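You operate a simulated robot arm through the tools that you are given. There is no shell and no other tool. Be economical: measure what you need, move in short steps, check, and stop when the job is done.

You run a simulated robot arm. Do the job below in one go: nothing can be reset, and whatever is moved stays where it is left.

TASK
Put the four tubs on the side rack's marked shelves, each shelf within its MAX.
Fine: the crate stays on the thick shelf and its weight counts.

The check looks at the end state, three seconds after you hand in, the way a careful person would. Anything else that was tipped, shoved, dropped, spilled or broken makes it a failure.

THE ROBOT
A 7-joint arm with a two-finger parallel gripper on a trunk, on a base that drives. Base frame: it is fixed to the floor where the robot stands at the start and does not move with it; the origin is under the middle of the robot, x ahead of it, y to its left, z up. Readings come in m, degrees, newtons and seconds.
Its first joint turns from -166.0 to 166.0 degrees. Places, roughly: grey crate [0.75, 1, 0.75]; side rack [0.6, 1, 0.6]. Payload 3.91 kg.
The tool frame sits at the grasp point between the pads (the TCP): z along the fingers, y along the line on which they close. The tips reach 0.03 m beyond it. Largest opening 0.11 m; finger width 0.02, thickness 0.01; the body of the gripper, 0.048 by 0.112 m, starts 0.055 m behind the TCP.
Orientation is that of the tool frame in the base frame, as [roll, pitch, yaw] about the fixed x, y, z axes, in that order (R = Rz(yaw) Ry(pitch) Rx(roll)). With the fingers straight down and closing along the base's y, the tool's x points along the base's -x, its y along +y and its z along -z.

THE INTERFACE
- The arm moves only by the tool apply_moves. Its argument "moves" is text: rows parted by semicolons, each of 6 numbers parted by spaces: the shift along the tool's x, y, z in m, then the turn, a rotation vector about the tool's x, y, z in degrees. In form: tx ty tz rx ry rz; .... A call has 1 to 8 rows; each row shifts and turns the commanded pose from where the row before left it, along the tool's axes as they then stand. "hand" is the gripper command, from -1 (fully open) to 1 (shut), values between in proportion, set as the call begins (left out, the last holds). A row lasts 0.2 s, in which the tool goes at most 0.05 m and 8.6 degrees; a call with a longer step from one row to the next is refused whole, and so is a gripper value outside its range. Where a pose cannot be reached the arm comes as near as it can. A force on the tool above 40 N (or 10 N above the force at the start of the call, whichever is more), or a blocked arm, ends the call early, and 0.2 s more pass. Each finger travels about 0.153 m/s and halts on what it meets, pressing with about 21 N; the grip force reading is that of the motor and also rises with nothing between the fingers. The clock runs only during rows and for 0.2 s after the last one: add rows that do not move to give the fingers time. The reply holds the time, the measured pose of the TCP, the force on the tool along the base axes, the opening and the grip force, in the units named above and with some noise, with the torque about the TCP (base axes, N m) and any sound that the robot's microphone picked up, and new pictures: "pictures" is both (left out), scene, wrist or none.
- Cameras (640 x 400 px; columns grow to the right, rows downward): "scene" is now at [0.0122, 0.1581, 1.5098]; the picture's right is [0.09, -1.00, 0.00], its down [-0.57, -0.05, -0.82] and it looks along [0.82, 0.07, -0.57] (base axes); focal length 224 px, centre (320, 200). "wrist" rides on the gripper at [0.077, 0.007, -0.114] in the tool frame; the picture's right is [-0.09, 1.00, 0.00], its down [-0.80, -0.07, -0.59] and it looks along [-0.59, -0.05, 0.80] (tool axes); focal length 270 px, centre (320, 200).
- lift_body(by): slides the trunk up (or, below 0, down) by that many m; the arm and the scene camera ride with it, the base frame stays. It gives what a move gives, with no picture.
- base_move(legs): drives the robot by 1 to 6 legs, each [ahead, turn to the left] in m and degrees, along the robot's own axes; the way and the turn of a leg run together, so that a leg with both is an arc; at most 1.5 m and 180 degrees a leg. The arm and the cameras ride along, it lands a little off, and it stops where it bumps. It gives what a move gives, and a new picture of the scene camera.
- head_to(pan, tilt): turns the head with the scene camera to pan (to the left, within 155 degrees either way) and tilt (down, from -29 to 69), counted from straight ahead of the robot. It gives what a move gives, and a new picture of the scene camera.
- locate(camera, pixels): for up to 12 pixels [column, row] of the newest picture of that camera ("zoom" is the newest enlarged one), the place [x, y, z] in the base frame of the surface seen there, good to about 0.002 m. No time passes.
- zoom(camera, box): a new picture of the part [left, top, right, bottom] of that camera's present view, enlarged. No time passes.
- close_job(): hands the job in; it is judged then, once.

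Go step by step. Measure first, check grasps and placings, and put right what went wrong. The budget is 80 turns and 260 pictures, counting those below and the enlarged ones. Unless the task says otherwise, let go and move clear before handing in, and close with one line.

The tools are called after "Call:" as name(argument=value, ...) on one line, values as JSON. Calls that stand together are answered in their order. apply_moves: Moves the arm, as the interface text tells. Its arguments: {"type":"object","properties":{"moves":{"type":"string"},"hand":{"type":"number"},"pictures":{"type":"string","enum":["both","scene","wrist","none"]}},"required":["moves"]} The other tools are called the same way: lift_body (by) slides the trunk up or down; base_move (legs) drives the base; head_to (pan, tilt) turns the head that bears the scene camera; locate (camera, pixels) gives the place of the surface under pixels of a picture; zoom (camera, box) takes an enlarged picture of a part of a camera's view; close_job () hands the job in.

At the start:

```text
time: 0.0
eef_pos: [0.4114, 0.0013, 1.3403]
orientation: [-180.0, -0.1, -180.0]
wrist_force: [0.6, 0.3, -0.3]
ft_torque: [0.03, 0.0, -0.01]
finger_gap: 0.11
gripper_force: 0.3
trunk travel left (down, up): [-0.475, 0.135]
robot x, y, heading: [0.0042, 0.001, 0.1]
head pan, tilt: [4.9, 34.8]
```

scene: 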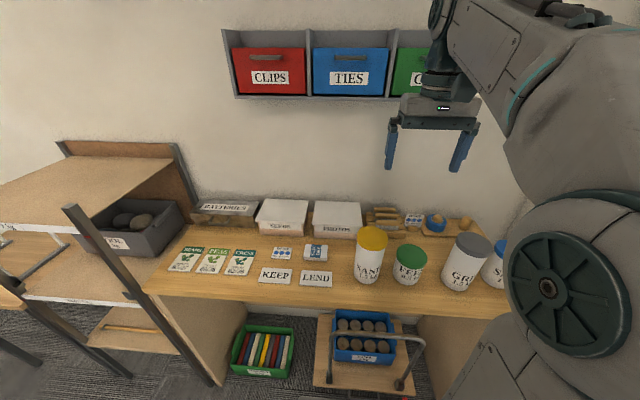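
wrist: 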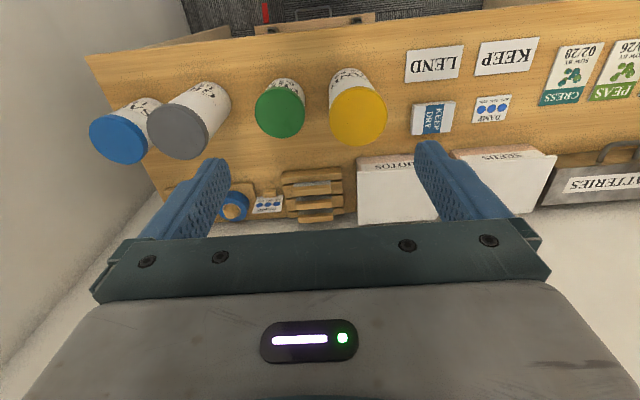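

The four tubs (yellow, green, grey and blue lids) stand on the table around pixels (370–495, 255), and the rack is on the left. I'll read the labels and look at the rack.

Call:
zoom(camera="scene", box=[340, 210, 520, 320])

Call:
locate(camera="scene", pixels=[[372, 236], [411, 253], [472, 246], [500, 246], [367, 270], [406, 275], [460, 275], [488, 275], [330, 290]])

Call:
head_to(pan=60, tilt=35)

```text
3.56 times, centred on (430, 265) of scene
```

zoom: 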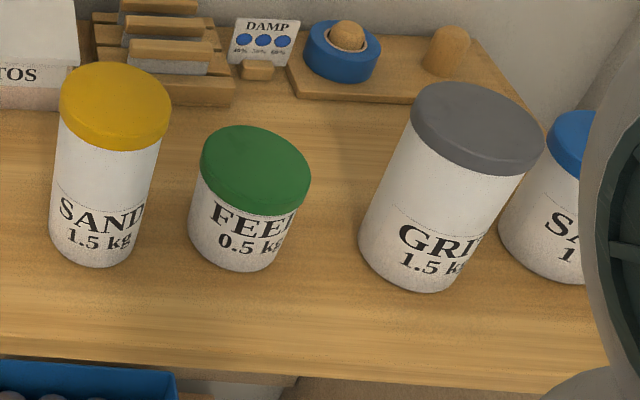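

```text
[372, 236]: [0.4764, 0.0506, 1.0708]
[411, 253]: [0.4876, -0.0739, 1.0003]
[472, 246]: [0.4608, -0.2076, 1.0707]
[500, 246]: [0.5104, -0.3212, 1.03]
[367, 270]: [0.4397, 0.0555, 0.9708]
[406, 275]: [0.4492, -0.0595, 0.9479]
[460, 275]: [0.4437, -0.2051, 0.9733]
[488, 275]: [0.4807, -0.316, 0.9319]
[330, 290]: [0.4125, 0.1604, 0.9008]
```

```text
time: 1.2
eef_pos: [0.4112, 0.0004, 1.3403]
orientation: [180.0, -0.1, 180.0]
wrist_force: [-0.1, -0.3, -0.1]
ft_torque: [-0.01, 0.0, 0.0]
finger_gap: 0.1099
gripper_force: 0.0
trunk travel left (down, up): [-0.475, 0.135]
robot x, y, heading: [0.0022, 0.0029, 0.1]
head pan, tilt: [60.0, 35.0]
```

scene: 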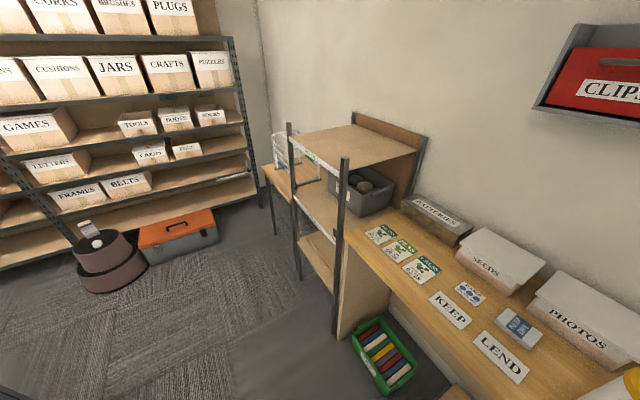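

The rack at (340, 220) carries labels on its front edges; I'll zoom in and measure it.

Call:
zoom(camera="scene", box=[255, 100, 435, 212])

Call:
zoom(camera="scene", box=[260, 180, 440, 350])

Call:
locate(camera="scene", pixels=[[292, 145], [335, 175], [290, 128], [344, 160], [355, 128], [415, 152], [325, 217], [310, 240], [320, 265], [334, 330], [410, 195], [375, 190]])

```text
3.56 times, centred on (345, 156) of scene
```

zoom: 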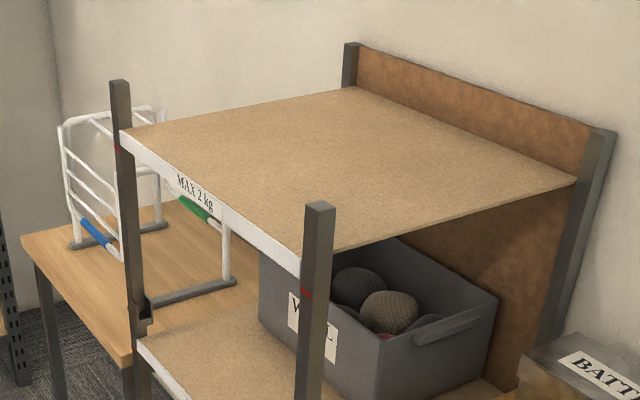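

```text
2.35 times, centred on (350, 265) of scene
```

zoom: 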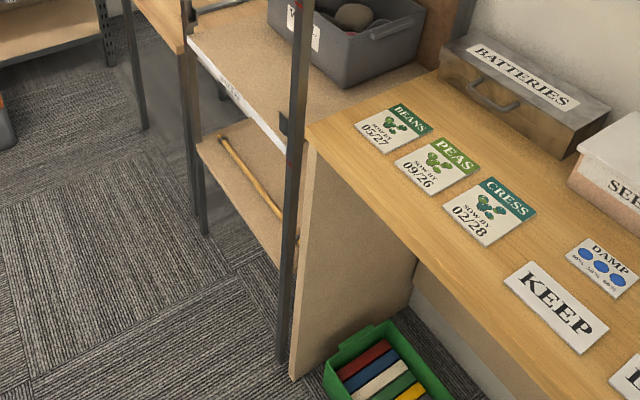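

```text
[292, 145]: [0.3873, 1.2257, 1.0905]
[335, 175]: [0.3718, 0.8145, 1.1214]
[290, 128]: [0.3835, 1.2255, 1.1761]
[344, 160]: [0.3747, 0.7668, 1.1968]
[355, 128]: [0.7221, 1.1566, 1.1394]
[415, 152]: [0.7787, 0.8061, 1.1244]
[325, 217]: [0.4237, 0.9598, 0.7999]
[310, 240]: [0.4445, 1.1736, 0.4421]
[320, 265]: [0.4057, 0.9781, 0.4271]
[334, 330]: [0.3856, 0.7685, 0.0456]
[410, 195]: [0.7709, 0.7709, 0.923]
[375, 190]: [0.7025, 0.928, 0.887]
```

Top shelf reads "MAX 2 kg"; the other shelf labels and the blue tub's label still need reading. I'll back up and turn for a front view.

Call:
base_move(legs=[[-0.45, 0], [0, 90], [0.95, 0], [0, -90]])

Call:
head_to(pan=0, tilt=35)

```text
time: 16.1
eef_pos: [-0.0198, 0.9674, 1.3393]
orientation: [179.9, 0.1, -179.5]
wrist_force: [-0.3, -0.6, -0.8]
ft_torque: [-0.04, 0.02, 0.0]
finger_gap: 0.1098
gripper_force: 0.1
trunk travel left (down, up): [-0.475, 0.135]
robot x, y, heading: [-0.4329, 0.9679, 0.4]
head pan, tilt: [60.0, 35.0]
```

scene: 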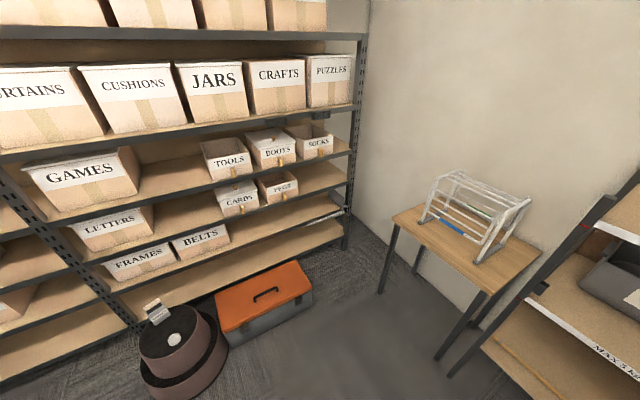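

```text
time: 17.4
eef_pos: [-0.0185, 0.9689, 1.3399]
orientation: [-180.0, 0.0, -179.7]
wrist_force: [-0.6, -0.1, -0.2]
ft_torque: [0.0, 0.03, 0.04]
finger_gap: 0.1099
gripper_force: 0.1
trunk travel left (down, up): [-0.475, 0.135]
robot x, y, heading: [-0.4299, 0.9685, 0.3]
head pan, tilt: [0.0, 35.0]
```

scene: 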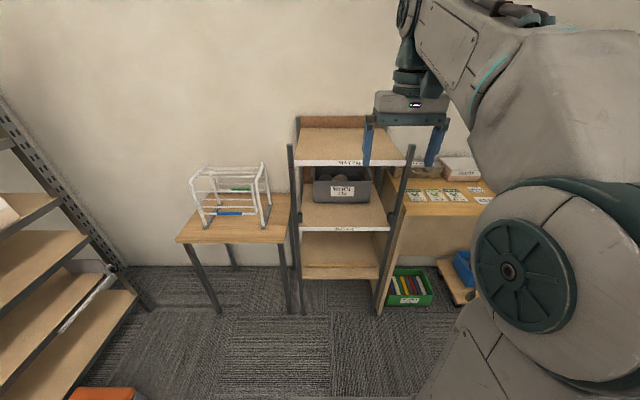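

Call:
zoom(camera="scene", box=[280, 105, 440, 205])

Call:
zoom(camera="scene", box=[280, 195, 440, 295])

Call:
zoom(camera="scene", box=[300, 145, 380, 235])

Call:
locate(camera="scene", pixels=[[310, 158], [380, 162], [308, 132], [330, 135], [310, 220], [375, 222], [310, 185], [315, 172], [366, 200], [316, 198], [310, 270], [345, 180]])

```text
4.00 times, centred on (360, 155) of scene
```

zoom: 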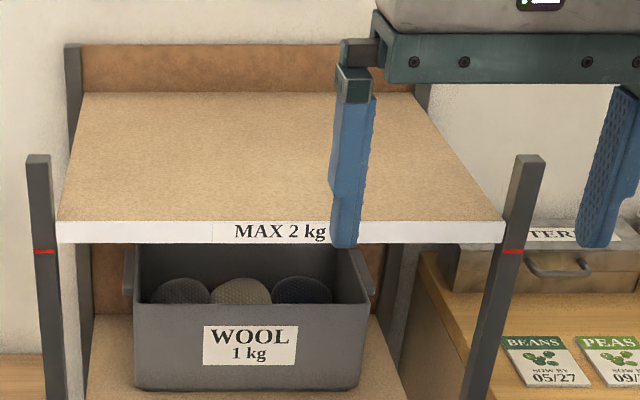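

```text
4.00 times, centred on (360, 245) of scene
```

zoom: 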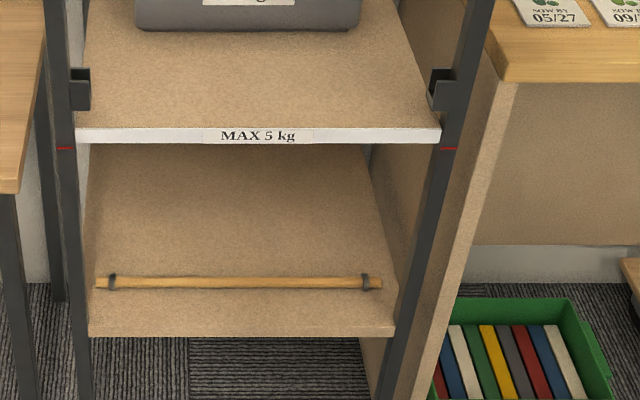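

```text
4.44 times, centred on (340, 190) of scene
```

zoom: 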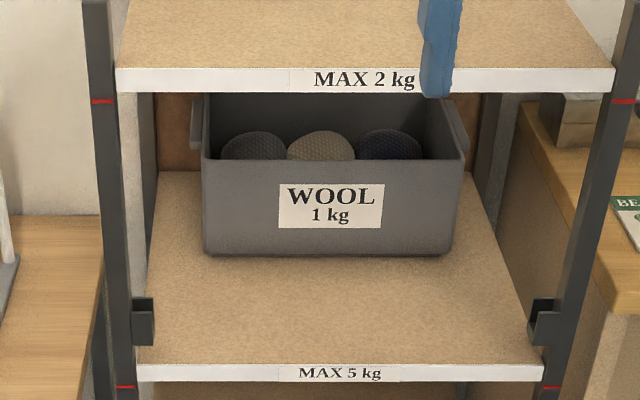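

```text
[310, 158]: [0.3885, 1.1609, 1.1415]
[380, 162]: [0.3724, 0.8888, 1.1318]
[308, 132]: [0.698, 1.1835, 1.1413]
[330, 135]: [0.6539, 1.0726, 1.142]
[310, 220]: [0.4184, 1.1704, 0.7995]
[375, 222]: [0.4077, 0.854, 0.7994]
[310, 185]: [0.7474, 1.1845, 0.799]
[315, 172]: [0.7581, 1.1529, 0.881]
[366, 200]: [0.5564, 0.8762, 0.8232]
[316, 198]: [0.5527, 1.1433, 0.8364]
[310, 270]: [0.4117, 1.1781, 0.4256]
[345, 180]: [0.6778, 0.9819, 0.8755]
```

Middle (thick) shelf: MAX 5 kg with the 1 kg WOOL crate; top: MAX 2 kg. The middle shelf needs a horizontal tool, so I'll turn the wrist here in free space, starting with a half turn to bring the camera to the top side.

Call:
apply_moves(moves="0 0 0 0 0 8.5;0 0 0 0 0 8.5;0 0 0 0 0 8.5;0 0 0 0 0 8.5;0 0 0 0 0 8.5;0 0 0 0 0 8.5;0 0 0 0 0 8.5;0 0 0 0 0 8.5", pictures="none")

Call:
apply_moves(moves="0 0 0 0 0 8.5;0 0 0 0 0 8.5;0 0 0 0 0 8.5;0 0 0 0 0 8.5;0 0 0 0 0 8.5;0 0 0 0 0 8.5;0 0 0 0 0 8.5;0 0 0 0 0 8.5", pictures="none")

Call:
apply_moves(moves="0 0 0 0 0 8.5;0 0 0 0 0 8.5;0 0 0 0 0 8.5;0 0 0 0 0 8.5;0 0 0 0 0 8.5;0 0 0 0 0 1.5", pictures="scene")

```text
time: 19.2
eef_pos: [-0.0187, 0.9688, 1.3399]
orientation: [-179.9, 0.0, 112.3]
wrist_force: [0.7, 0.9, 0.2]
ft_torque: [0.01, -0.06, 0.02]
finger_gap: 0.1099
gripper_force: 0.1
trunk travel left (down, up): [-0.475, 0.135]
robot x, y, heading: [-0.4344, 0.9647, 0.3]
head pan, tilt: [0.0, 35.0]
```

```text
time: 21.1
eef_pos: [-0.0184, 0.9704, 1.3391]
orientation: [-180.0, 0.0, 44.3]
wrist_force: [-1.0, 0.4, 0.5]
ft_torque: [0.01, -0.02, -0.01]
finger_gap: 0.1099
gripper_force: 0.0
trunk travel left (down, up): [-0.475, 0.135]
robot x, y, heading: [-0.4279, 0.9643, 0.5]
head pan, tilt: [0.0, 35.0]
```

```text
time: 22.4
eef_pos: [-0.0226, 0.9619, 1.3437]
orientation: [-179.5, -0.8, 4.0]
wrist_force: [0.2, -1.9, -0.2]
ft_torque: [0.19, -0.01, -0.02]
finger_gap: 0.11
gripper_force: 0.1
out of reach, approached as far as the arm can: row 5
trunk travel left (down, up): [-0.475, 0.135]
robot x, y, heading: [-0.4286, 0.9661, 0.4]
head pan, tilt: [0.0, 35.0]
```

scene: 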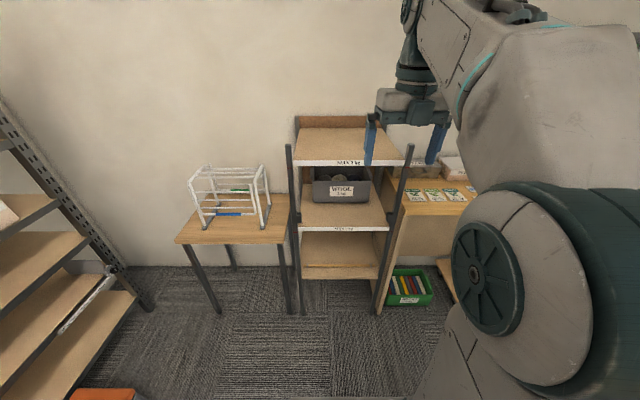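

Yaw turned to about 4° at the wrist limit. Now I'll pitch the tool to horizontal.

Call:
apply_moves(moves="0 0 0 0 8.2 0;0 0 0 0 8.2 0;0 0 0 0 8.2 0;0 0 0 0 8.2 0;0 0 0 0 8.2 0;0 0 0 0 8.2 0;0 0 0 0 8.2 0;0 0 0 0 8.2 0", pictures="none")

Call:
apply_moves(moves="0 0 0 0 8.2 0;0 0 0 0 8.2 0;0 0 0 0 8 0;0 0 0 0 0 0")

```text
time: 24.0
eef_pos: [0.0153, 0.9245, 1.2946]
orientation: [-170.4, -47.4, -5.6]
wrist_force: [-0.8, -0.1, 0.0]
ft_torque: [-0.02, 0.04, 0.01]
finger_gap: 0.1097
gripper_force: 0.0
trunk travel left (down, up): [-0.475, 0.135]
robot x, y, heading: [-0.4343, 0.9619, 0.5]
head pan, tilt: [0.0, 35.0]
stopped in row 7: the arm was blocked; the commanded pose is now the measured one
```

```text
time: 25.0
eef_pos: [0.0145, 0.925, 1.2951]
orientation: [-159.5, -71.2, -17.8]
wrist_force: [-0.2, 0.0, 0.6]
ft_torque: [-0.01, -0.02, -0.06]
finger_gap: 0.1099
gripper_force: 0.1
trunk travel left (down, up): [-0.475, 0.135]
robot x, y, heading: [-0.4285, 0.9657, 0.8]
head pan, tilt: [0.0, 35.0]
```

scene: 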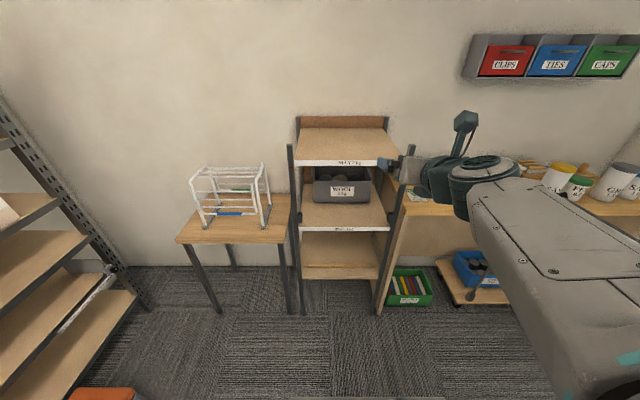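
wrist: 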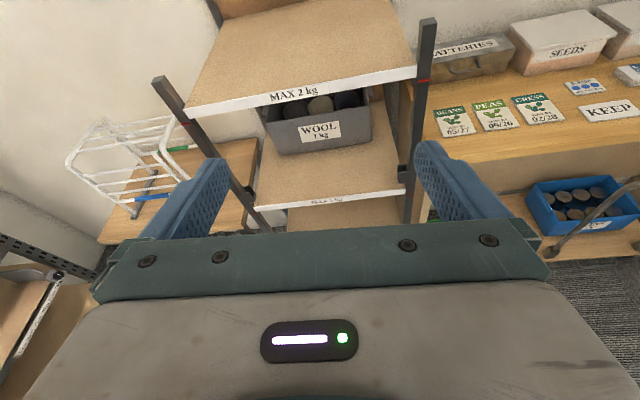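

The tool is nearly forward with the camera on top. I'll level the orientation and measure the tub side from here with the head.

Call:
apply_moves(moves="0 0 0 -1.2 5.9 -2.2;0 0 0 -1.2 5.9 -2.2;0 0 0 -1.2 5.9 -2.2;0 0 0 0 0 0", pictures="none")

Call:
head_to(pan=-50, tilt=35)

```text
time: 26.0
eef_pos: [0.0156, 0.939, 1.2937]
orientation: [135.3, -89.7, 46.1]
wrist_force: [1.0, 0.6, -1.0]
ft_torque: [0.03, 0.0, -0.03]
finger_gap: 0.11
gripper_force: 0.1
trunk travel left (down, up): [-0.475, 0.135]
robot x, y, heading: [-0.4291, 0.9648, 0.5]
head pan, tilt: [0.0, 35.0]
```

```text
time: 27.2
eef_pos: [0.0175, 0.9389, 1.293]
orientation: [141.6, -89.6, 39.7]
wrist_force: [-0.4, -0.6, -0.4]
ft_torque: [-0.01, -0.05, 0.03]
finger_gap: 0.1099
gripper_force: 0.1
trunk travel left (down, up): [-0.475, 0.135]
robot x, y, heading: [-0.4326, 0.9683, 0.4]
head pan, tilt: [-50.0, 35.0]
```

scene: 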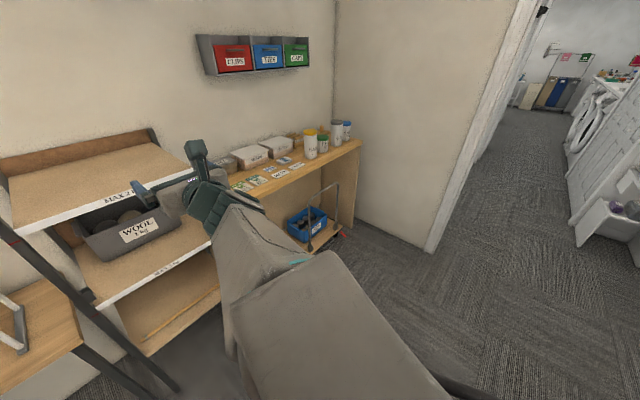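

The orientation is level and forward. I'll check the wall, the table edge and the salt label.

Call:
locate(camera="scene", pixels=[[400, 150], [425, 235], [360, 143], [350, 130], [322, 160], [240, 190], [336, 185], [310, 131], [323, 136], [338, 121], [347, 123]])

Call:
zoom(camera="scene", box=[270, 105, 370, 168])

```text
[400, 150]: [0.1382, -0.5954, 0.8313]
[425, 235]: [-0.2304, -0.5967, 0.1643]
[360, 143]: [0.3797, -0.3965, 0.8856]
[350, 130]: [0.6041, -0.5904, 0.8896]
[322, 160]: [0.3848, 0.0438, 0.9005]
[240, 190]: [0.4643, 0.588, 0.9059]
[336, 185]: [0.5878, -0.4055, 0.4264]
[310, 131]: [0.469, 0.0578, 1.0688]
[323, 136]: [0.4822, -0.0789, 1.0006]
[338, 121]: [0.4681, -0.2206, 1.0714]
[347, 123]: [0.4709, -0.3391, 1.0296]
```

```text
6.35 times, centred on (320, 136) of scene
```

zoom: 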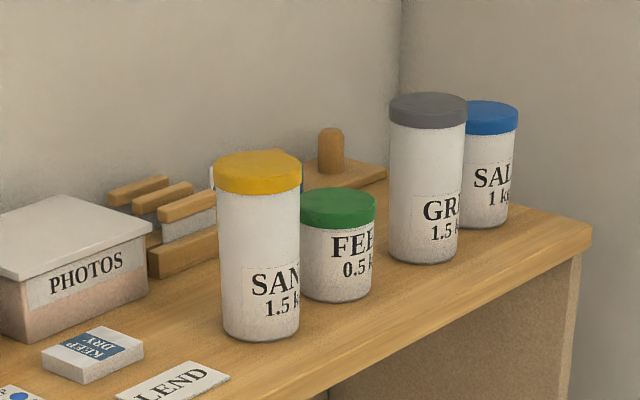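

SALT is 1 kg. Plan: SAND + GRIT (with 1 kg crate → 4 of 5 kg) on the middle shelf, SALT + FEED (1.5 of 2 kg) on top. Now I'll measure the arm's side extent and drive to the table.

Call:
locate(camera="scene", pixels=[[210, 200], [240, 250], [260, 310], [300, 262], [340, 250], [380, 310], [420, 370], [440, 398], [300, 380], [240, 360]])

Call:
base_move(legs=[[0, -90], [0.9, 0], [0, 90]])

```text
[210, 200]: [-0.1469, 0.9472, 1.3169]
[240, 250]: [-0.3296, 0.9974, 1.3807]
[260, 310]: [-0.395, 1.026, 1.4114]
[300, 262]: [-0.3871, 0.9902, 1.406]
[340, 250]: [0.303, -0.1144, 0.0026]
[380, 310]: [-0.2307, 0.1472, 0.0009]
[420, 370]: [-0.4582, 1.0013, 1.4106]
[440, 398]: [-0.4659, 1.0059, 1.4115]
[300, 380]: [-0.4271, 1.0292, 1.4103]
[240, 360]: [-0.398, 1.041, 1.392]
```

```text
time: 39.4
eef_pos: [0.0338, 0.0801, 1.2918]
orientation: [153.6, -89.4, 28.1]
wrist_force: [0.5, 0.0, 0.0]
ft_torque: [0.01, 0.01, 0.0]
finger_gap: 0.1105
gripper_force: 0.1
trunk travel left (down, up): [-0.475, 0.135]
robot x, y, heading: [-0.4149, 0.1027, 1.1]
head pan, tilt: [-50.0, 35.0]
```

scene: 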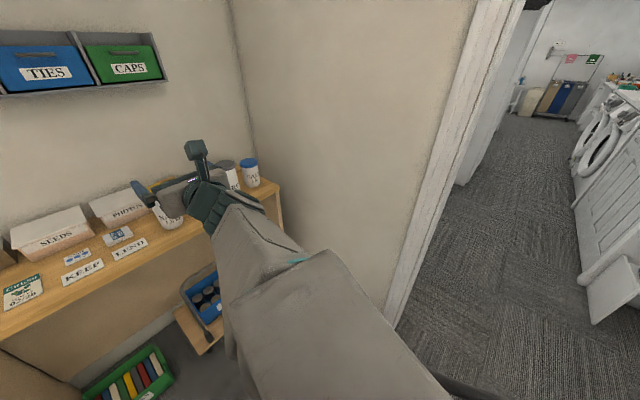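

The arm rides folded and clear. I'll lower the trunk so the grasp point is at about z 0.98 while still 0.35 m short of the table, and look.

Call:
lift_body(by=-0.31)

Call:
head_to(pan=-10, tilt=35)

Call:
apply_moves(moves="0 0 0 0 0 0", pictures="wrist")

```text
time: 41.8
eef_pos: [0.0247, 0.0683, 0.9429]
orientation: [-161.1, -75.7, -18.4]
wrist_force: [0.2, -0.3, -0.2]
ft_torque: [0.01, 0.03, 0.04]
finger_gap: 0.1099
gripper_force: 0.1
trunk travel left (down, up): [-0.231, 0.379]
robot x, y, heading: [-0.4149, 0.1057, 0.5]
head pan, tilt: [-50.0, 35.0]
stopped: the arm was blocked; the commanded pose is now the measured one
```

```text
time: 42.9
eef_pos: [0.0265, 0.0685, 0.9386]
orientation: [-161.2, -75.4, -18.5]
wrist_force: [0.6, 0.0, -0.7]
ft_torque: [0.01, 0.0, 0.02]
finger_gap: 0.11
gripper_force: 0.0
trunk travel left (down, up): [-0.231, 0.379]
robot x, y, heading: [-0.4103, 0.1101, 0.6]
head pan, tilt: [-10.0, 35.0]
```

scene: 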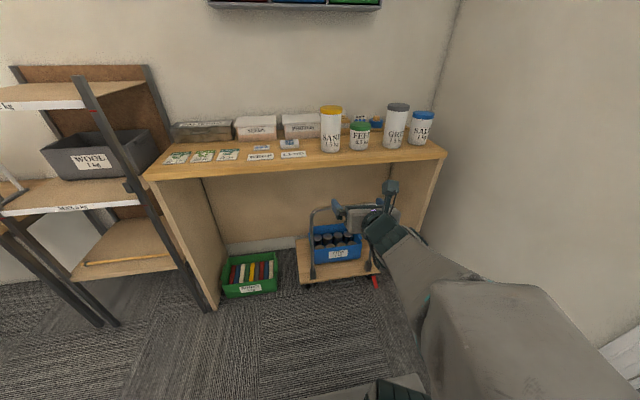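

```text
time: 43.3
eef_pos: [0.0262, 0.0681, 0.9379]
orientation: [-160.9, -75.3, -18.5]
wrist_force: [-0.2, 0.1, -0.6]
ft_torque: [-0.01, -0.01, -0.03]
finger_gap: 0.1101
gripper_force: 0.1
trunk travel left (down, up): [-0.231, 0.379]
robot x, y, heading: [-0.4139, 0.1068, 0.8]
head pan, tilt: [-10.0, 35.0]
```

wrist: 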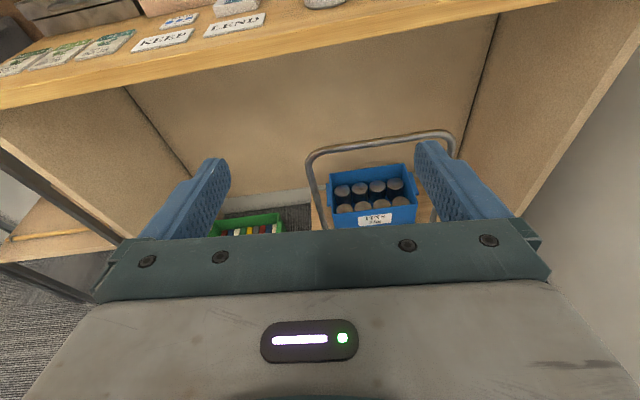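

The trunk stopped after 0.244 m with "arm blocked", and the tool sagged to z 0.938. I'll look down at the arm to see what it touched.

Call:
head_to(pan=-60, tilt=60)

Call:
locate(camera="scene", pixels=[[320, 130], [320, 220], [240, 300], [400, 300], [160, 200], [320, 300], [320, 380], [480, 250], [480, 350]])

```text
time: 44.5
eef_pos: [0.028, 0.069, 0.9338]
orientation: [-160.9, -75.1, -18.5]
wrist_force: [-0.2, -0.3, -0.2]
ft_torque: [-0.02, 0.0, 0.01]
finger_gap: 0.1098
gripper_force: 0.0
trunk travel left (down, up): [-0.231, 0.379]
robot x, y, heading: [-0.4134, 0.1045, 0.5]
head pan, tilt: [-60.0, 60.0]
```

scene: 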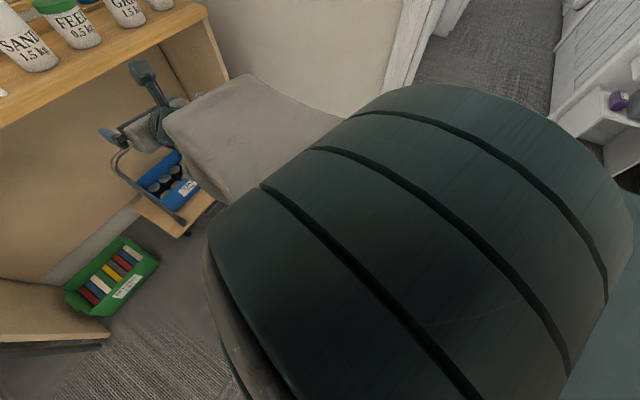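

```text
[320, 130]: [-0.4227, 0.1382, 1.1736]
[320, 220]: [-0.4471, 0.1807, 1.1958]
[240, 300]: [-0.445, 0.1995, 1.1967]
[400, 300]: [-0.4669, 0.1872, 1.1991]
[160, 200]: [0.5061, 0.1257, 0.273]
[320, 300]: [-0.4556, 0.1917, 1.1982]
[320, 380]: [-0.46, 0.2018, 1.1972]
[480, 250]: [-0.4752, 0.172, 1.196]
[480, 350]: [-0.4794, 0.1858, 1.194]
```

The dark elbow cap sits only about 7 cm below the camera, so the arm seems cramped against the head. I'll raise the trunk a little and see whether the arm obeys.

Call:
lift_body(by=0.1)

Call:
apply_moves(moves="0.0 0 0.04 0 4 0;0 0 0.04 0 4 0;0 0 0.04 0 4 0;0 0 0 0 0 0", pictures="scene")

```text
time: 45.8
eef_pos: [0.0244, 0.0695, 1.0355]
orientation: [-161.3, -75.9, -18.3]
wrist_force: [-0.6, -0.3, 0.5]
ft_torque: [0.0, -0.01, 0.0]
finger_gap: 0.11
gripper_force: 0.1
trunk travel left (down, up): [-0.331, 0.279]
robot x, y, heading: [-0.4132, 0.103, 1.0]
head pan, tilt: [-60.0, 60.0]
```

```text
time: 46.8
eef_pos: [0.1309, 0.0684, 1.0258]
orientation: [-117.0, -85.4, -63.0]
wrist_force: [0.1, -1.2, -0.2]
ft_torque: [0.0, -0.01, 0.07]
finger_gap: 0.11
gripper_force: 0.1
out of reach, approached as far as the arm can: row 1, 3
trunk travel left (down, up): [-0.331, 0.279]
robot x, y, heading: [-0.4136, 0.1019, 0.5]
head pan, tilt: [-60.0, 60.0]
```

scene: 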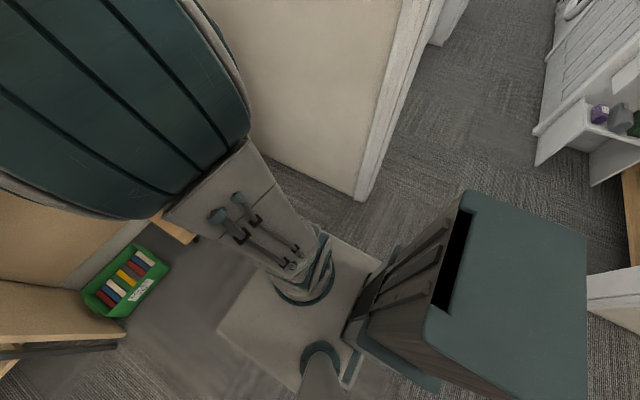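

Extending the arm freed it (tool now 0.54 m ahead at z 1.026). I'll level the tool and look at the tubs.

Call:
apply_moves(moves="0 0 0 0 2.1 -4.1;0 0 0 0 0 0", pictures="wrist")

Call:
head_to(pan=-15, tilt=30)

```text
time: 47.4
eef_pos: [0.1297, 0.0707, 1.0251]
orientation: [-35.5, -89.3, -144.5]
wrist_force: [-0.5, 0.2, -0.2]
ft_torque: [-0.01, 0.0, -0.01]
finger_gap: 0.1098
gripper_force: 0.0
trunk travel left (down, up): [-0.331, 0.279]
robot x, y, heading: [-0.4114, 0.104, 1.0]
head pan, tilt: [-60.0, 60.0]
```

wrist: 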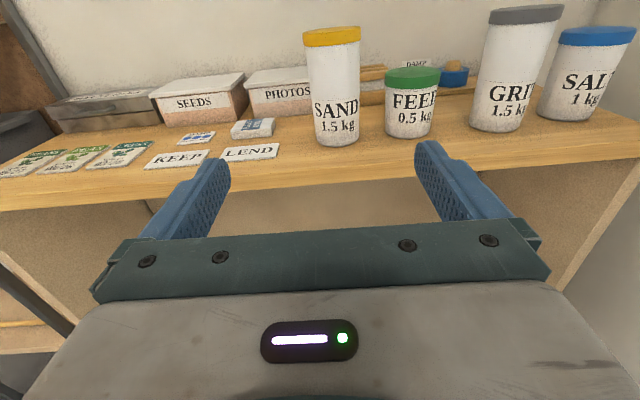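

```text
time: 48.5
eef_pos: [0.1294, 0.0712, 1.0251]
orientation: [-38.0, -89.3, -142.0]
wrist_force: [0.2, -0.5, 0.8]
ft_torque: [-0.01, 0.01, -0.01]
finger_gap: 0.1102
gripper_force: 0.0
trunk travel left (down, up): [-0.331, 0.279]
robot x, y, heading: [-0.4162, 0.1034, 0.6]
head pan, tilt: [-15.0, 30.0]
```

scene: 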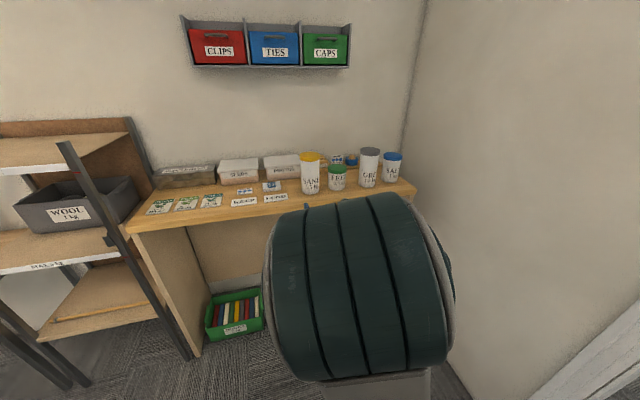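

The wrist view shows all labels: SAND 1.5, FEED 0.5, GRIT 1.5, SALT 1 kg. I'll measure the tub edges.

Call:
zoom(camera="wrist", box=[280, 0, 640, 170])

Call:
locate(camera="wrist", pixels=[[312, 80], [338, 80], [361, 80], [390, 105], [411, 105], [431, 105], [481, 80], [513, 80], [545, 80], [553, 70], [583, 80], [614, 85]])

```text
1.78 times, centred on (460, 85) of wrist
```

zoom: 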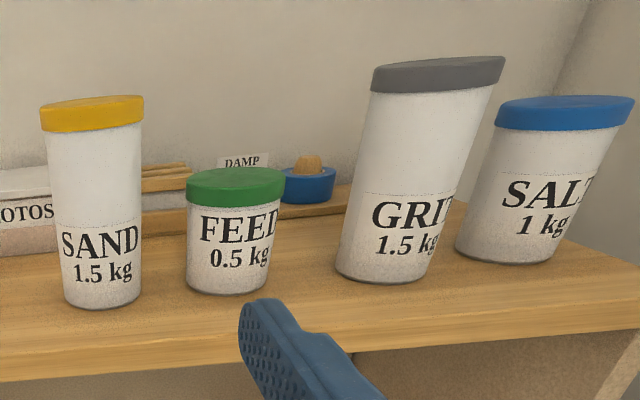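

```text
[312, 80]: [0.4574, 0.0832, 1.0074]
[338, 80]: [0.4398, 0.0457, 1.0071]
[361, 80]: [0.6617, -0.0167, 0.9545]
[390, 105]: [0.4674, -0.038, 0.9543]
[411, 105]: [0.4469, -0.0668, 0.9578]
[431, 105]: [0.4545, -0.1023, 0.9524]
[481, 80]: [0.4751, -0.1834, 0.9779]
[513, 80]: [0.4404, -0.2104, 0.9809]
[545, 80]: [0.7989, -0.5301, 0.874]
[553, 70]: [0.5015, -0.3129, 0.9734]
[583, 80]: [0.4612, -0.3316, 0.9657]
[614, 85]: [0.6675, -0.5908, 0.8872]
```

SAND is centred near (0.477, 0.047), radius ~0.038. I'll line up in y and z, then drive ahead most of the way.

Call:
apply_moves(moves="-0.02 0.011 0 0 0 0;-0.02 0.012 0 0 0 0;0 0 0 0 0 0", hand=-1, pictures="none")

Call:
base_move(legs=[[0.22, 0]])

Call:
apply_moves(moves="0 0 0 0 0 0", pictures="wrist")

```text
time: 49.3
eef_pos: [0.1304, 0.049, 0.9831]
orientation: [-39.8, -89.3, -140.2]
wrist_force: [0.1, 0.2, 0.5]
ft_torque: [-0.01, 0.01, -0.01]
finger_gap: 0.1098
gripper_force: 0.0
trunk travel left (down, up): [-0.331, 0.279]
robot x, y, heading: [-0.4147, 0.1052, 0.7]
head pan, tilt: [-15.0, 30.0]
```

```text
time: 51.0
eef_pos: [0.3484, 0.0487, 0.9844]
orientation: [-37.7, -89.3, -142.7]
wrist_force: [0.1, 0.3, -0.3]
ft_torque: [-0.02, -0.02, 0.02]
finger_gap: 0.1095
gripper_force: 0.0
trunk travel left (down, up): [-0.331, 0.279]
robot x, y, heading: [-0.194, 0.1084, 0.4]
head pan, tilt: [-15.0, 30.0]
```

scene: 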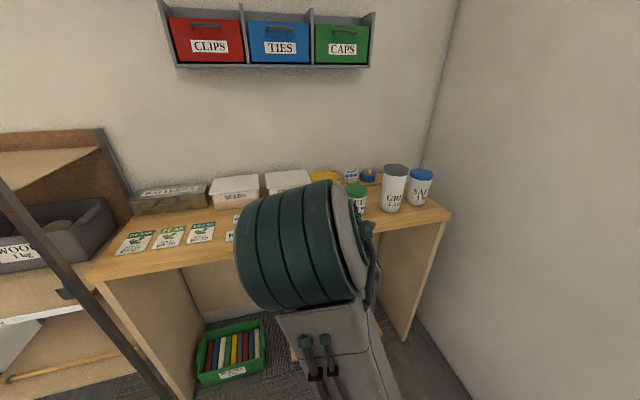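

```text
time: 51.4
eef_pos: [0.3485, 0.0485, 0.9844]
orientation: [-38.7, -89.3, -141.6]
wrist_force: [0.8, -0.1, -0.9]
ft_torque: [-0.01, 0.02, 0.02]
finger_gap: 0.11
gripper_force: 0.0
trunk travel left (down, up): [-0.331, 0.279]
robot x, y, heading: [-0.1923, 0.104, 0.5]
head pan, tilt: [-15.0, 30.0]
```

wrist: 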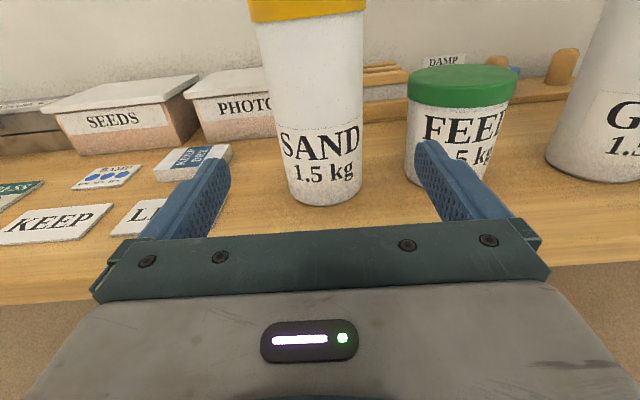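

SAND is centred between the fingers (columns 280–362, finger midpoint about 322). I'll check its edges before the final approach.

Call:
locate(camera="wrist", pixels=[[272, 100], [316, 100], [360, 100], [408, 140], [440, 125]])

Call:
apply_moves(moves="0 0 0.04 0 0 0;0 0 0.04 0 0 0;0 0 0.04 0 0 0;0 0 0 0 0 0", pictures="wrist")

```text
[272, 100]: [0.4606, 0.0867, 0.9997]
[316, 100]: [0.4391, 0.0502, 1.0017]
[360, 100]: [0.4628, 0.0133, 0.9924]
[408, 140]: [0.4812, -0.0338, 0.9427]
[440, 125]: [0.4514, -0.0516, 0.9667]
```

```text
time: 52.4
eef_pos: [0.4658, 0.0484, 0.9821]
orientation: [-40.1, -89.2, -140.2]
wrist_force: [0.3, -0.2, 0.1]
ft_torque: [0.03, 0.01, 0.03]
finger_gap: 0.1101
gripper_force: 0.0
trunk travel left (down, up): [-0.331, 0.279]
robot x, y, heading: [-0.1994, 0.1026, 0.3]
head pan, tilt: [-15.0, 30.0]
```

wrist: 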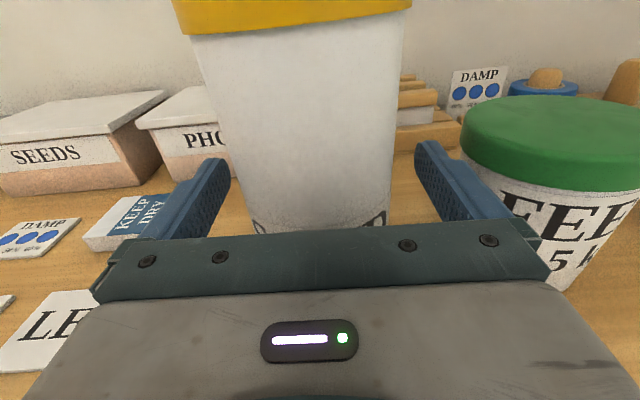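

The tub is between the fingers. I'll go 1 cm further, close, and lift.

Call:
apply_moves(moves="0 -0.001 0.01 0 0 0;0 0 0 0 0 0", pictures="none")

Call:
apply_moves(moves="0 0 0 0 0 0;0 0 0 0 0 0;0 0 0 0 0 0", hand=1, pictures="none")

Call:
apply_moves(moves="0.01 0 0 0 0 0;0.02 0 0 0 0 0;0.03 0 0 0 0 0;0 0 0 0 0 0", pictures="wrist")

```text
time: 53.0
eef_pos: [0.4763, 0.0498, 0.9845]
orientation: [-37.1, -89.3, -143.1]
wrist_force: [-0.6, -0.6, 0.3]
ft_torque: [-0.02, 0.01, -0.03]
finger_gap: 0.1098
gripper_force: 0.1
trunk travel left (down, up): [-0.331, 0.279]
robot x, y, heading: [-0.1953, 0.1082, 0.7]
head pan, tilt: [-15.0, 30.0]
```

```text
time: 53.8
eef_pos: [0.4781, 0.0499, 0.9843]
orientation: [-34.6, -89.3, -145.7]
wrist_force: [1.1, 0.6, 1.9]
ft_torque: [-0.51, -0.08, 0.11]
finger_gap: 0.0818
gripper_force: 21.4
trunk travel left (down, up): [-0.331, 0.279]
robot x, y, heading: [-0.1968, 0.1059, 0.5]
head pan, tilt: [-15.0, 30.0]
```

```text
time: 54.8
eef_pos: [0.4801, 0.0496, 1.0465]
orientation: [-44.5, -89.5, -135.9]
wrist_force: [-0.8, 0.9, -14.8]
ft_torque: [0.38, 0.08, 0.05]
finger_gap: 0.0817
gripper_force: 21.2
trunk travel left (down, up): [-0.331, 0.279]
robot x, y, heading: [-0.1956, 0.1062, 0.7]
head pan, tilt: [-15.0, 30.0]
```

wrist: 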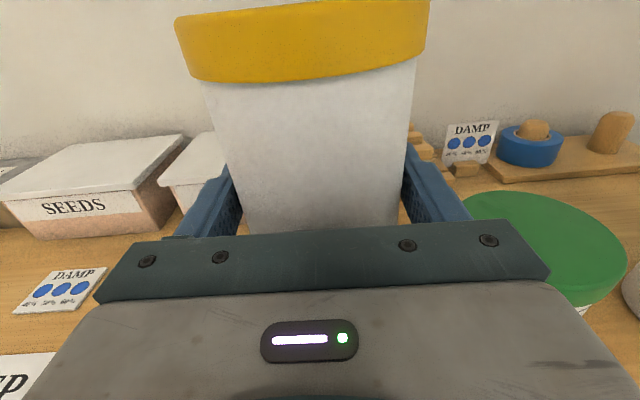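

SAND is held at 14.8 N (1.5 kg) with a 0.082 m grip, bottom about 8.3 cm below the TCP. I'll back out, retract the arm slightly and check the left side before driving.

Call:
base_move(legs=[[-0.4, 0]])

Call:
apply_moves(moves="0 0 -0.03 0 0 0;0 0 -0.03 0 0 0;0 0 -0.03 0 0 0;0 0 0 0 0 0", pictures="none")

Call:
head_to(pan=80, tilt=30)

Call:
locate(camera="scene", pixels=[[320, 100], [320, 150], [320, 200], [320, 250], [250, 280], [400, 280], [450, 200], [200, 200], [320, 320], [550, 250], [60, 250]])

```text
time: 57.3
eef_pos: [0.0691, 0.0481, 1.047]
orientation: [-37.7, -89.3, -142.2]
wrist_force: [0.1, -0.6, 0.1]
ft_torque: [-0.01, -0.02, -0.01]
finger_gap: 0.0
gripper_force: 21.2
trunk travel left (down, up): [-0.331, 0.279]
robot x, y, heading: [-0.6069, 0.1017, 0.7]
head pan, tilt: [-15.0, 30.0]
```

scene: 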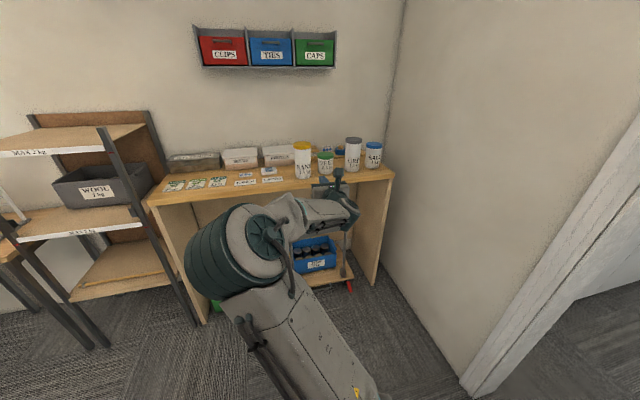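

```text
time: 58.3
eef_pos: [-0.0214, 0.0469, 1.0473]
orientation: [-37.3, -89.4, -142.7]
wrist_force: [-0.6, 0.8, 0.6]
ft_torque: [0.0, 0.0, 0.03]
finger_gap: 0.0001
gripper_force: 21.6
trunk travel left (down, up): [-0.331, 0.279]
robot x, y, heading: [-0.6055, 0.1074, 0.5]
head pan, tilt: [-15.0, 30.0]
```

```text
time: 60.0
eef_pos: [-0.0211, 0.0463, 1.0464]
orientation: [-37.7, -89.3, -142.3]
wrist_force: [-0.6, -0.1, 0.2]
ft_torque: [-0.01, 0.0, 0.02]
finger_gap: 0.0
gripper_force: 20.8
trunk travel left (down, up): [-0.331, 0.279]
robot x, y, heading: [-0.6038, 0.1027, 0.8]
head pan, tilt: [80.0, 30.0]
```

scene: 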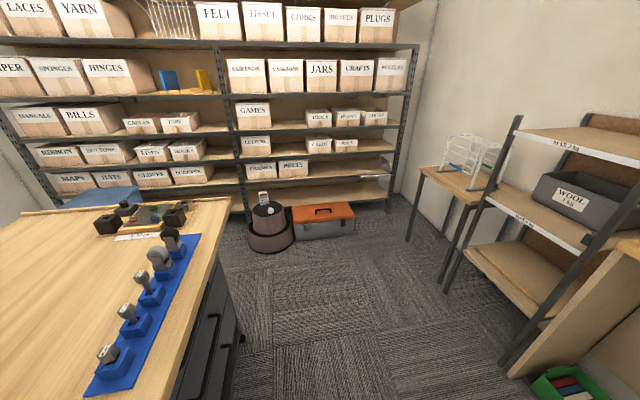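

```text
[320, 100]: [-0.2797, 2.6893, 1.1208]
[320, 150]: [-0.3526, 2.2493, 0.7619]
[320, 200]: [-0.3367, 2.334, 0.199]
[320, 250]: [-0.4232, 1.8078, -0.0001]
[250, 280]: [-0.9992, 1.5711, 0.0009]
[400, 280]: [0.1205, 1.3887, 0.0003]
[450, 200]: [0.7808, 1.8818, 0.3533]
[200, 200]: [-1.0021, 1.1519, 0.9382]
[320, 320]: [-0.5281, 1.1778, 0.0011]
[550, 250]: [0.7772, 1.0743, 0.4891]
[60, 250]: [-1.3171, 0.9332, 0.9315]
```

The gripper came back empty: SAND stayed behind, apparently still standing on the table near (303, 158). I'll look closely.

Call:
apply_moves(moves="0 0 0 0 0 0;0 0 0 0 0 0;0 0 0 0 0 0;0 0 0 0 0 0", hand=-1, pictures="wrist")

Call:
zoom(camera="wrist", box=[240, 20, 640, 200])

Call:
locate(camera="wrist", pixels=[[320, 90], [330, 90], [340, 90]])

```text
time: 61.0
eef_pos: [-0.0211, 0.0469, 1.047]
orientation: [-37.8, -89.3, -142.5]
wrist_force: [-0.5, -0.2, -0.6]
ft_torque: [0.02, 0.0, -0.01]
finger_gap: 0.1099
gripper_force: 0.1
trunk travel left (down, up): [-0.331, 0.279]
robot x, y, heading: [-0.6094, 0.1007, 0.5]
head pan, tilt: [80.0, 30.0]
```

wrist: 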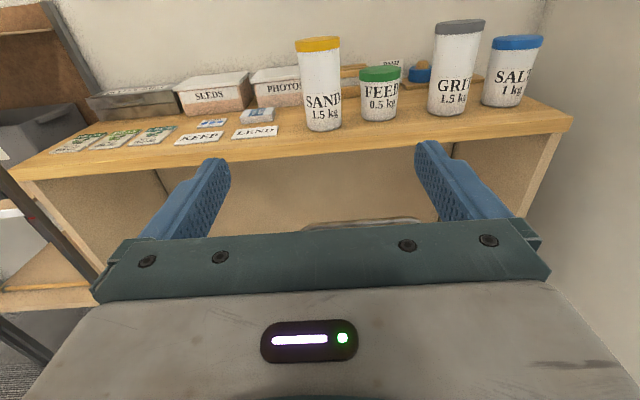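

```text
1.60 times, centred on (440, 110) of wrist
```

zoom: 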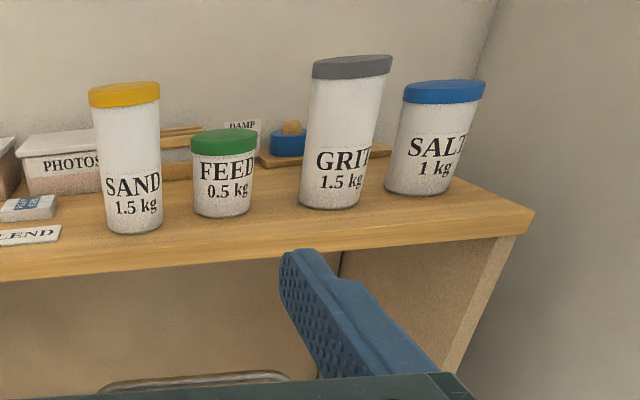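

```text
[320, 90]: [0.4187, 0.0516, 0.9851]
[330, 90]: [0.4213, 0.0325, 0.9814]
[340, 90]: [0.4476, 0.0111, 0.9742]
```

SAND stands upright at about (0.459, 0.052), undamaged; friction alone didn't survive the drive-off. I'll grip right under the lid so its rim carries the weight, so now I'll measure the lid rims.

Call:
zoom(camera="wrist", box=[280, 25, 380, 140])

Call:
zoom(camera="wrist", box=[410, 10, 560, 125])

Call:
locate(camera="wrist", pixels=[[318, 45], [319, 50], [319, 53], [319, 56], [320, 60], [320, 70], [320, 110], [320, 128], [458, 28], [458, 32], [457, 36], [456, 45]])

```text
3.48 times, centred on (330, 82) of wrist
```

zoom: 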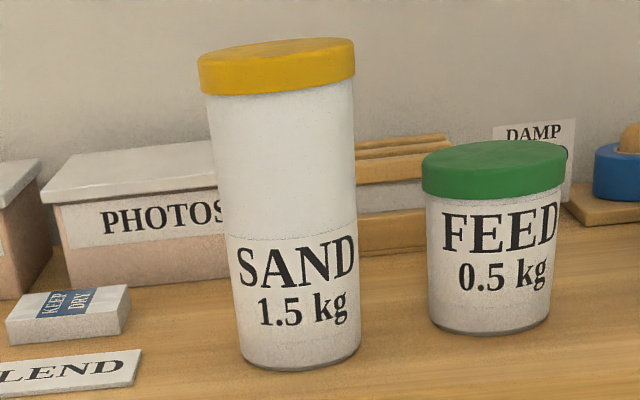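

```text
3.48 times, centred on (485, 68) of wrist
```

zoom: 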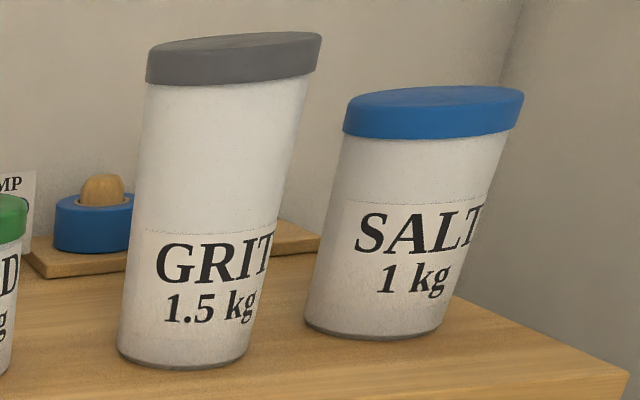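

```text
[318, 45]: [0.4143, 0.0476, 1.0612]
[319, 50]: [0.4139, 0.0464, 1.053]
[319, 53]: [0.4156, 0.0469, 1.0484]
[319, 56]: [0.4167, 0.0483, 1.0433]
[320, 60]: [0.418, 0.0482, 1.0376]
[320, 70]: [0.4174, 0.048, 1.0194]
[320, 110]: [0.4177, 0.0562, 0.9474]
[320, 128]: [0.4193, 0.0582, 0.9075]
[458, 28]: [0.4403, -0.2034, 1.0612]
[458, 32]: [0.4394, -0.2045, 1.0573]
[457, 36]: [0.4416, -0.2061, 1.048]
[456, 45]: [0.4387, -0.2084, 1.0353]
```

Lid rims start at z ≈ 1.046 with about 3 mm of overhang, so I'll grip at TCP z ≈ 1.033. I'll approach again.

Call:
apply_moves(moves="-0.0135 0 0 0 0 0;0 0 0 0 0 0", pictures="none")

Call:
base_move(legs=[[0.36, 0]])

Call:
apply_moves(moves="0 0 0 0 0 0", pictures="wrist")

Call:
locate(camera="wrist", pixels=[[265, 100], [315, 100], [330, 100], [365, 100]])

```text
time: 61.6
eef_pos: [-0.0214, 0.0477, 1.0331]
orientation: [-39.0, -89.3, -141.2]
wrist_force: [-0.2, 0.0, -0.9]
ft_torque: [0.0, -0.04, -0.02]
finger_gap: 0.1098
gripper_force: 0.1
trunk travel left (down, up): [-0.331, 0.279]
robot x, y, heading: [-0.6064, 0.0999, 0.8]
head pan, tilt: [80.0, 30.0]
```

```text
time: 63.9
eef_pos: [0.3259, 0.0457, 1.0335]
orientation: [-38.0, -89.3, -142.5]
wrist_force: [0.2, -0.1, 0.3]
ft_torque: [0.04, 0.0, 0.02]
finger_gap: 0.11
gripper_force: 0.0
trunk travel left (down, up): [-0.331, 0.279]
robot x, y, heading: [-0.2572, 0.1032, 0.3]
head pan, tilt: [80.0, 30.0]
```

scene: 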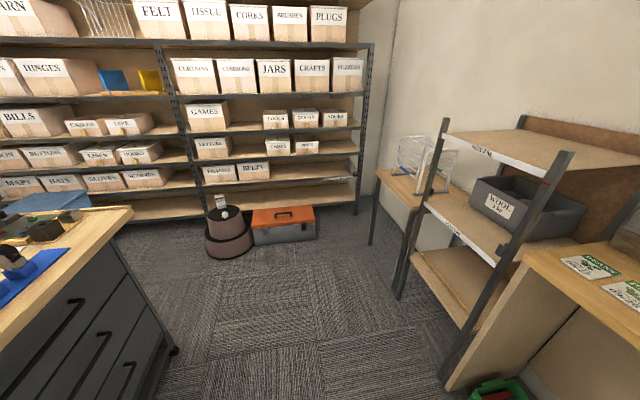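

```text
time: 64.3
eef_pos: [0.3259, 0.046, 1.0334]
orientation: [-39.0, -89.3, -141.6]
wrist_force: [0.6, 0.8, -0.4]
ft_torque: [-0.04, 0.01, 0.02]
finger_gap: 0.1098
gripper_force: 0.1
trunk travel left (down, up): [-0.331, 0.279]
robot x, y, heading: [-0.2562, 0.1041, 0.2]
head pan, tilt: [80.0, 30.0]
```

wrist: 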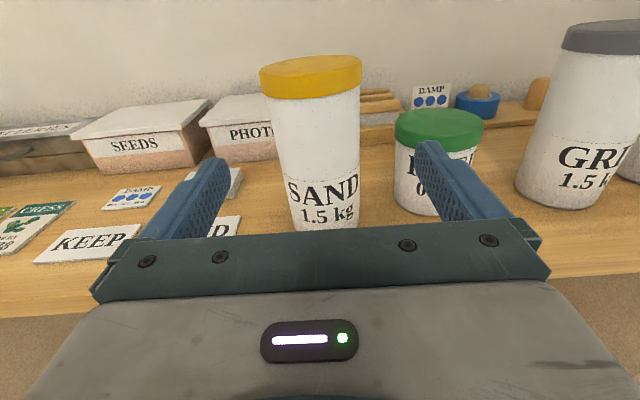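

```text
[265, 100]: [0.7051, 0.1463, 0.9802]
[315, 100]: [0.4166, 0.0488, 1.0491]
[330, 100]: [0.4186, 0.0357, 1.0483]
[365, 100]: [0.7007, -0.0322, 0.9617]
```

I'll advance onto SAND, close loosely to about 0.084 m, raise until the lid is felt, and then grip.

Call:
apply_moves(moves="0 -0.003 0.035 0 0 0;0 0 0.035 0 0 0;0 0 0.035 0 0 0;0 0 0.029 0 0 0;0 0 0 0 0 0", pictures="none")

Call:
apply_moves(moves="0 0 0 0 0 0;0 0 0 0 0 0;0.002 0 0 0 0 0;0.002 0 0 0 0 0;0 0 0 0 0 0", hand=-0.52, pictures="wrist")

```text
time: 65.5
eef_pos: [0.4574, 0.0489, 1.0313]
orientation: [-41.2, -89.2, -139.5]
wrist_force: [0.1, 0.6, -0.2]
ft_torque: [0.0, 0.03, 0.02]
finger_gap: 0.1103
gripper_force: 0.1
trunk travel left (down, up): [-0.331, 0.279]
robot x, y, heading: [-0.2595, 0.1071, 0.5]
head pan, tilt: [80.0, 30.0]
```

```text
time: 66.7
eef_pos: [0.4587, 0.0493, 1.0383]
orientation: [-37.9, -89.2, -142.4]
wrist_force: [0.4, 0.7, -0.1]
ft_torque: [-0.02, 0.02, -0.03]
finger_gap: 0.084
gripper_force: 0.5
trunk travel left (down, up): [-0.331, 0.279]
robot x, y, heading: [-0.2583, 0.1047, 0.2]
head pan, tilt: [80.0, 30.0]
```

wrist: 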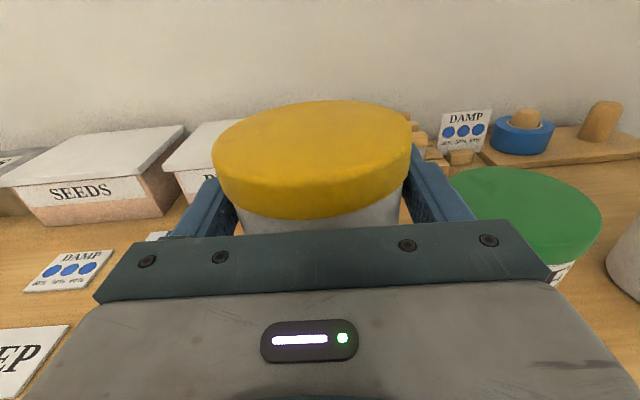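

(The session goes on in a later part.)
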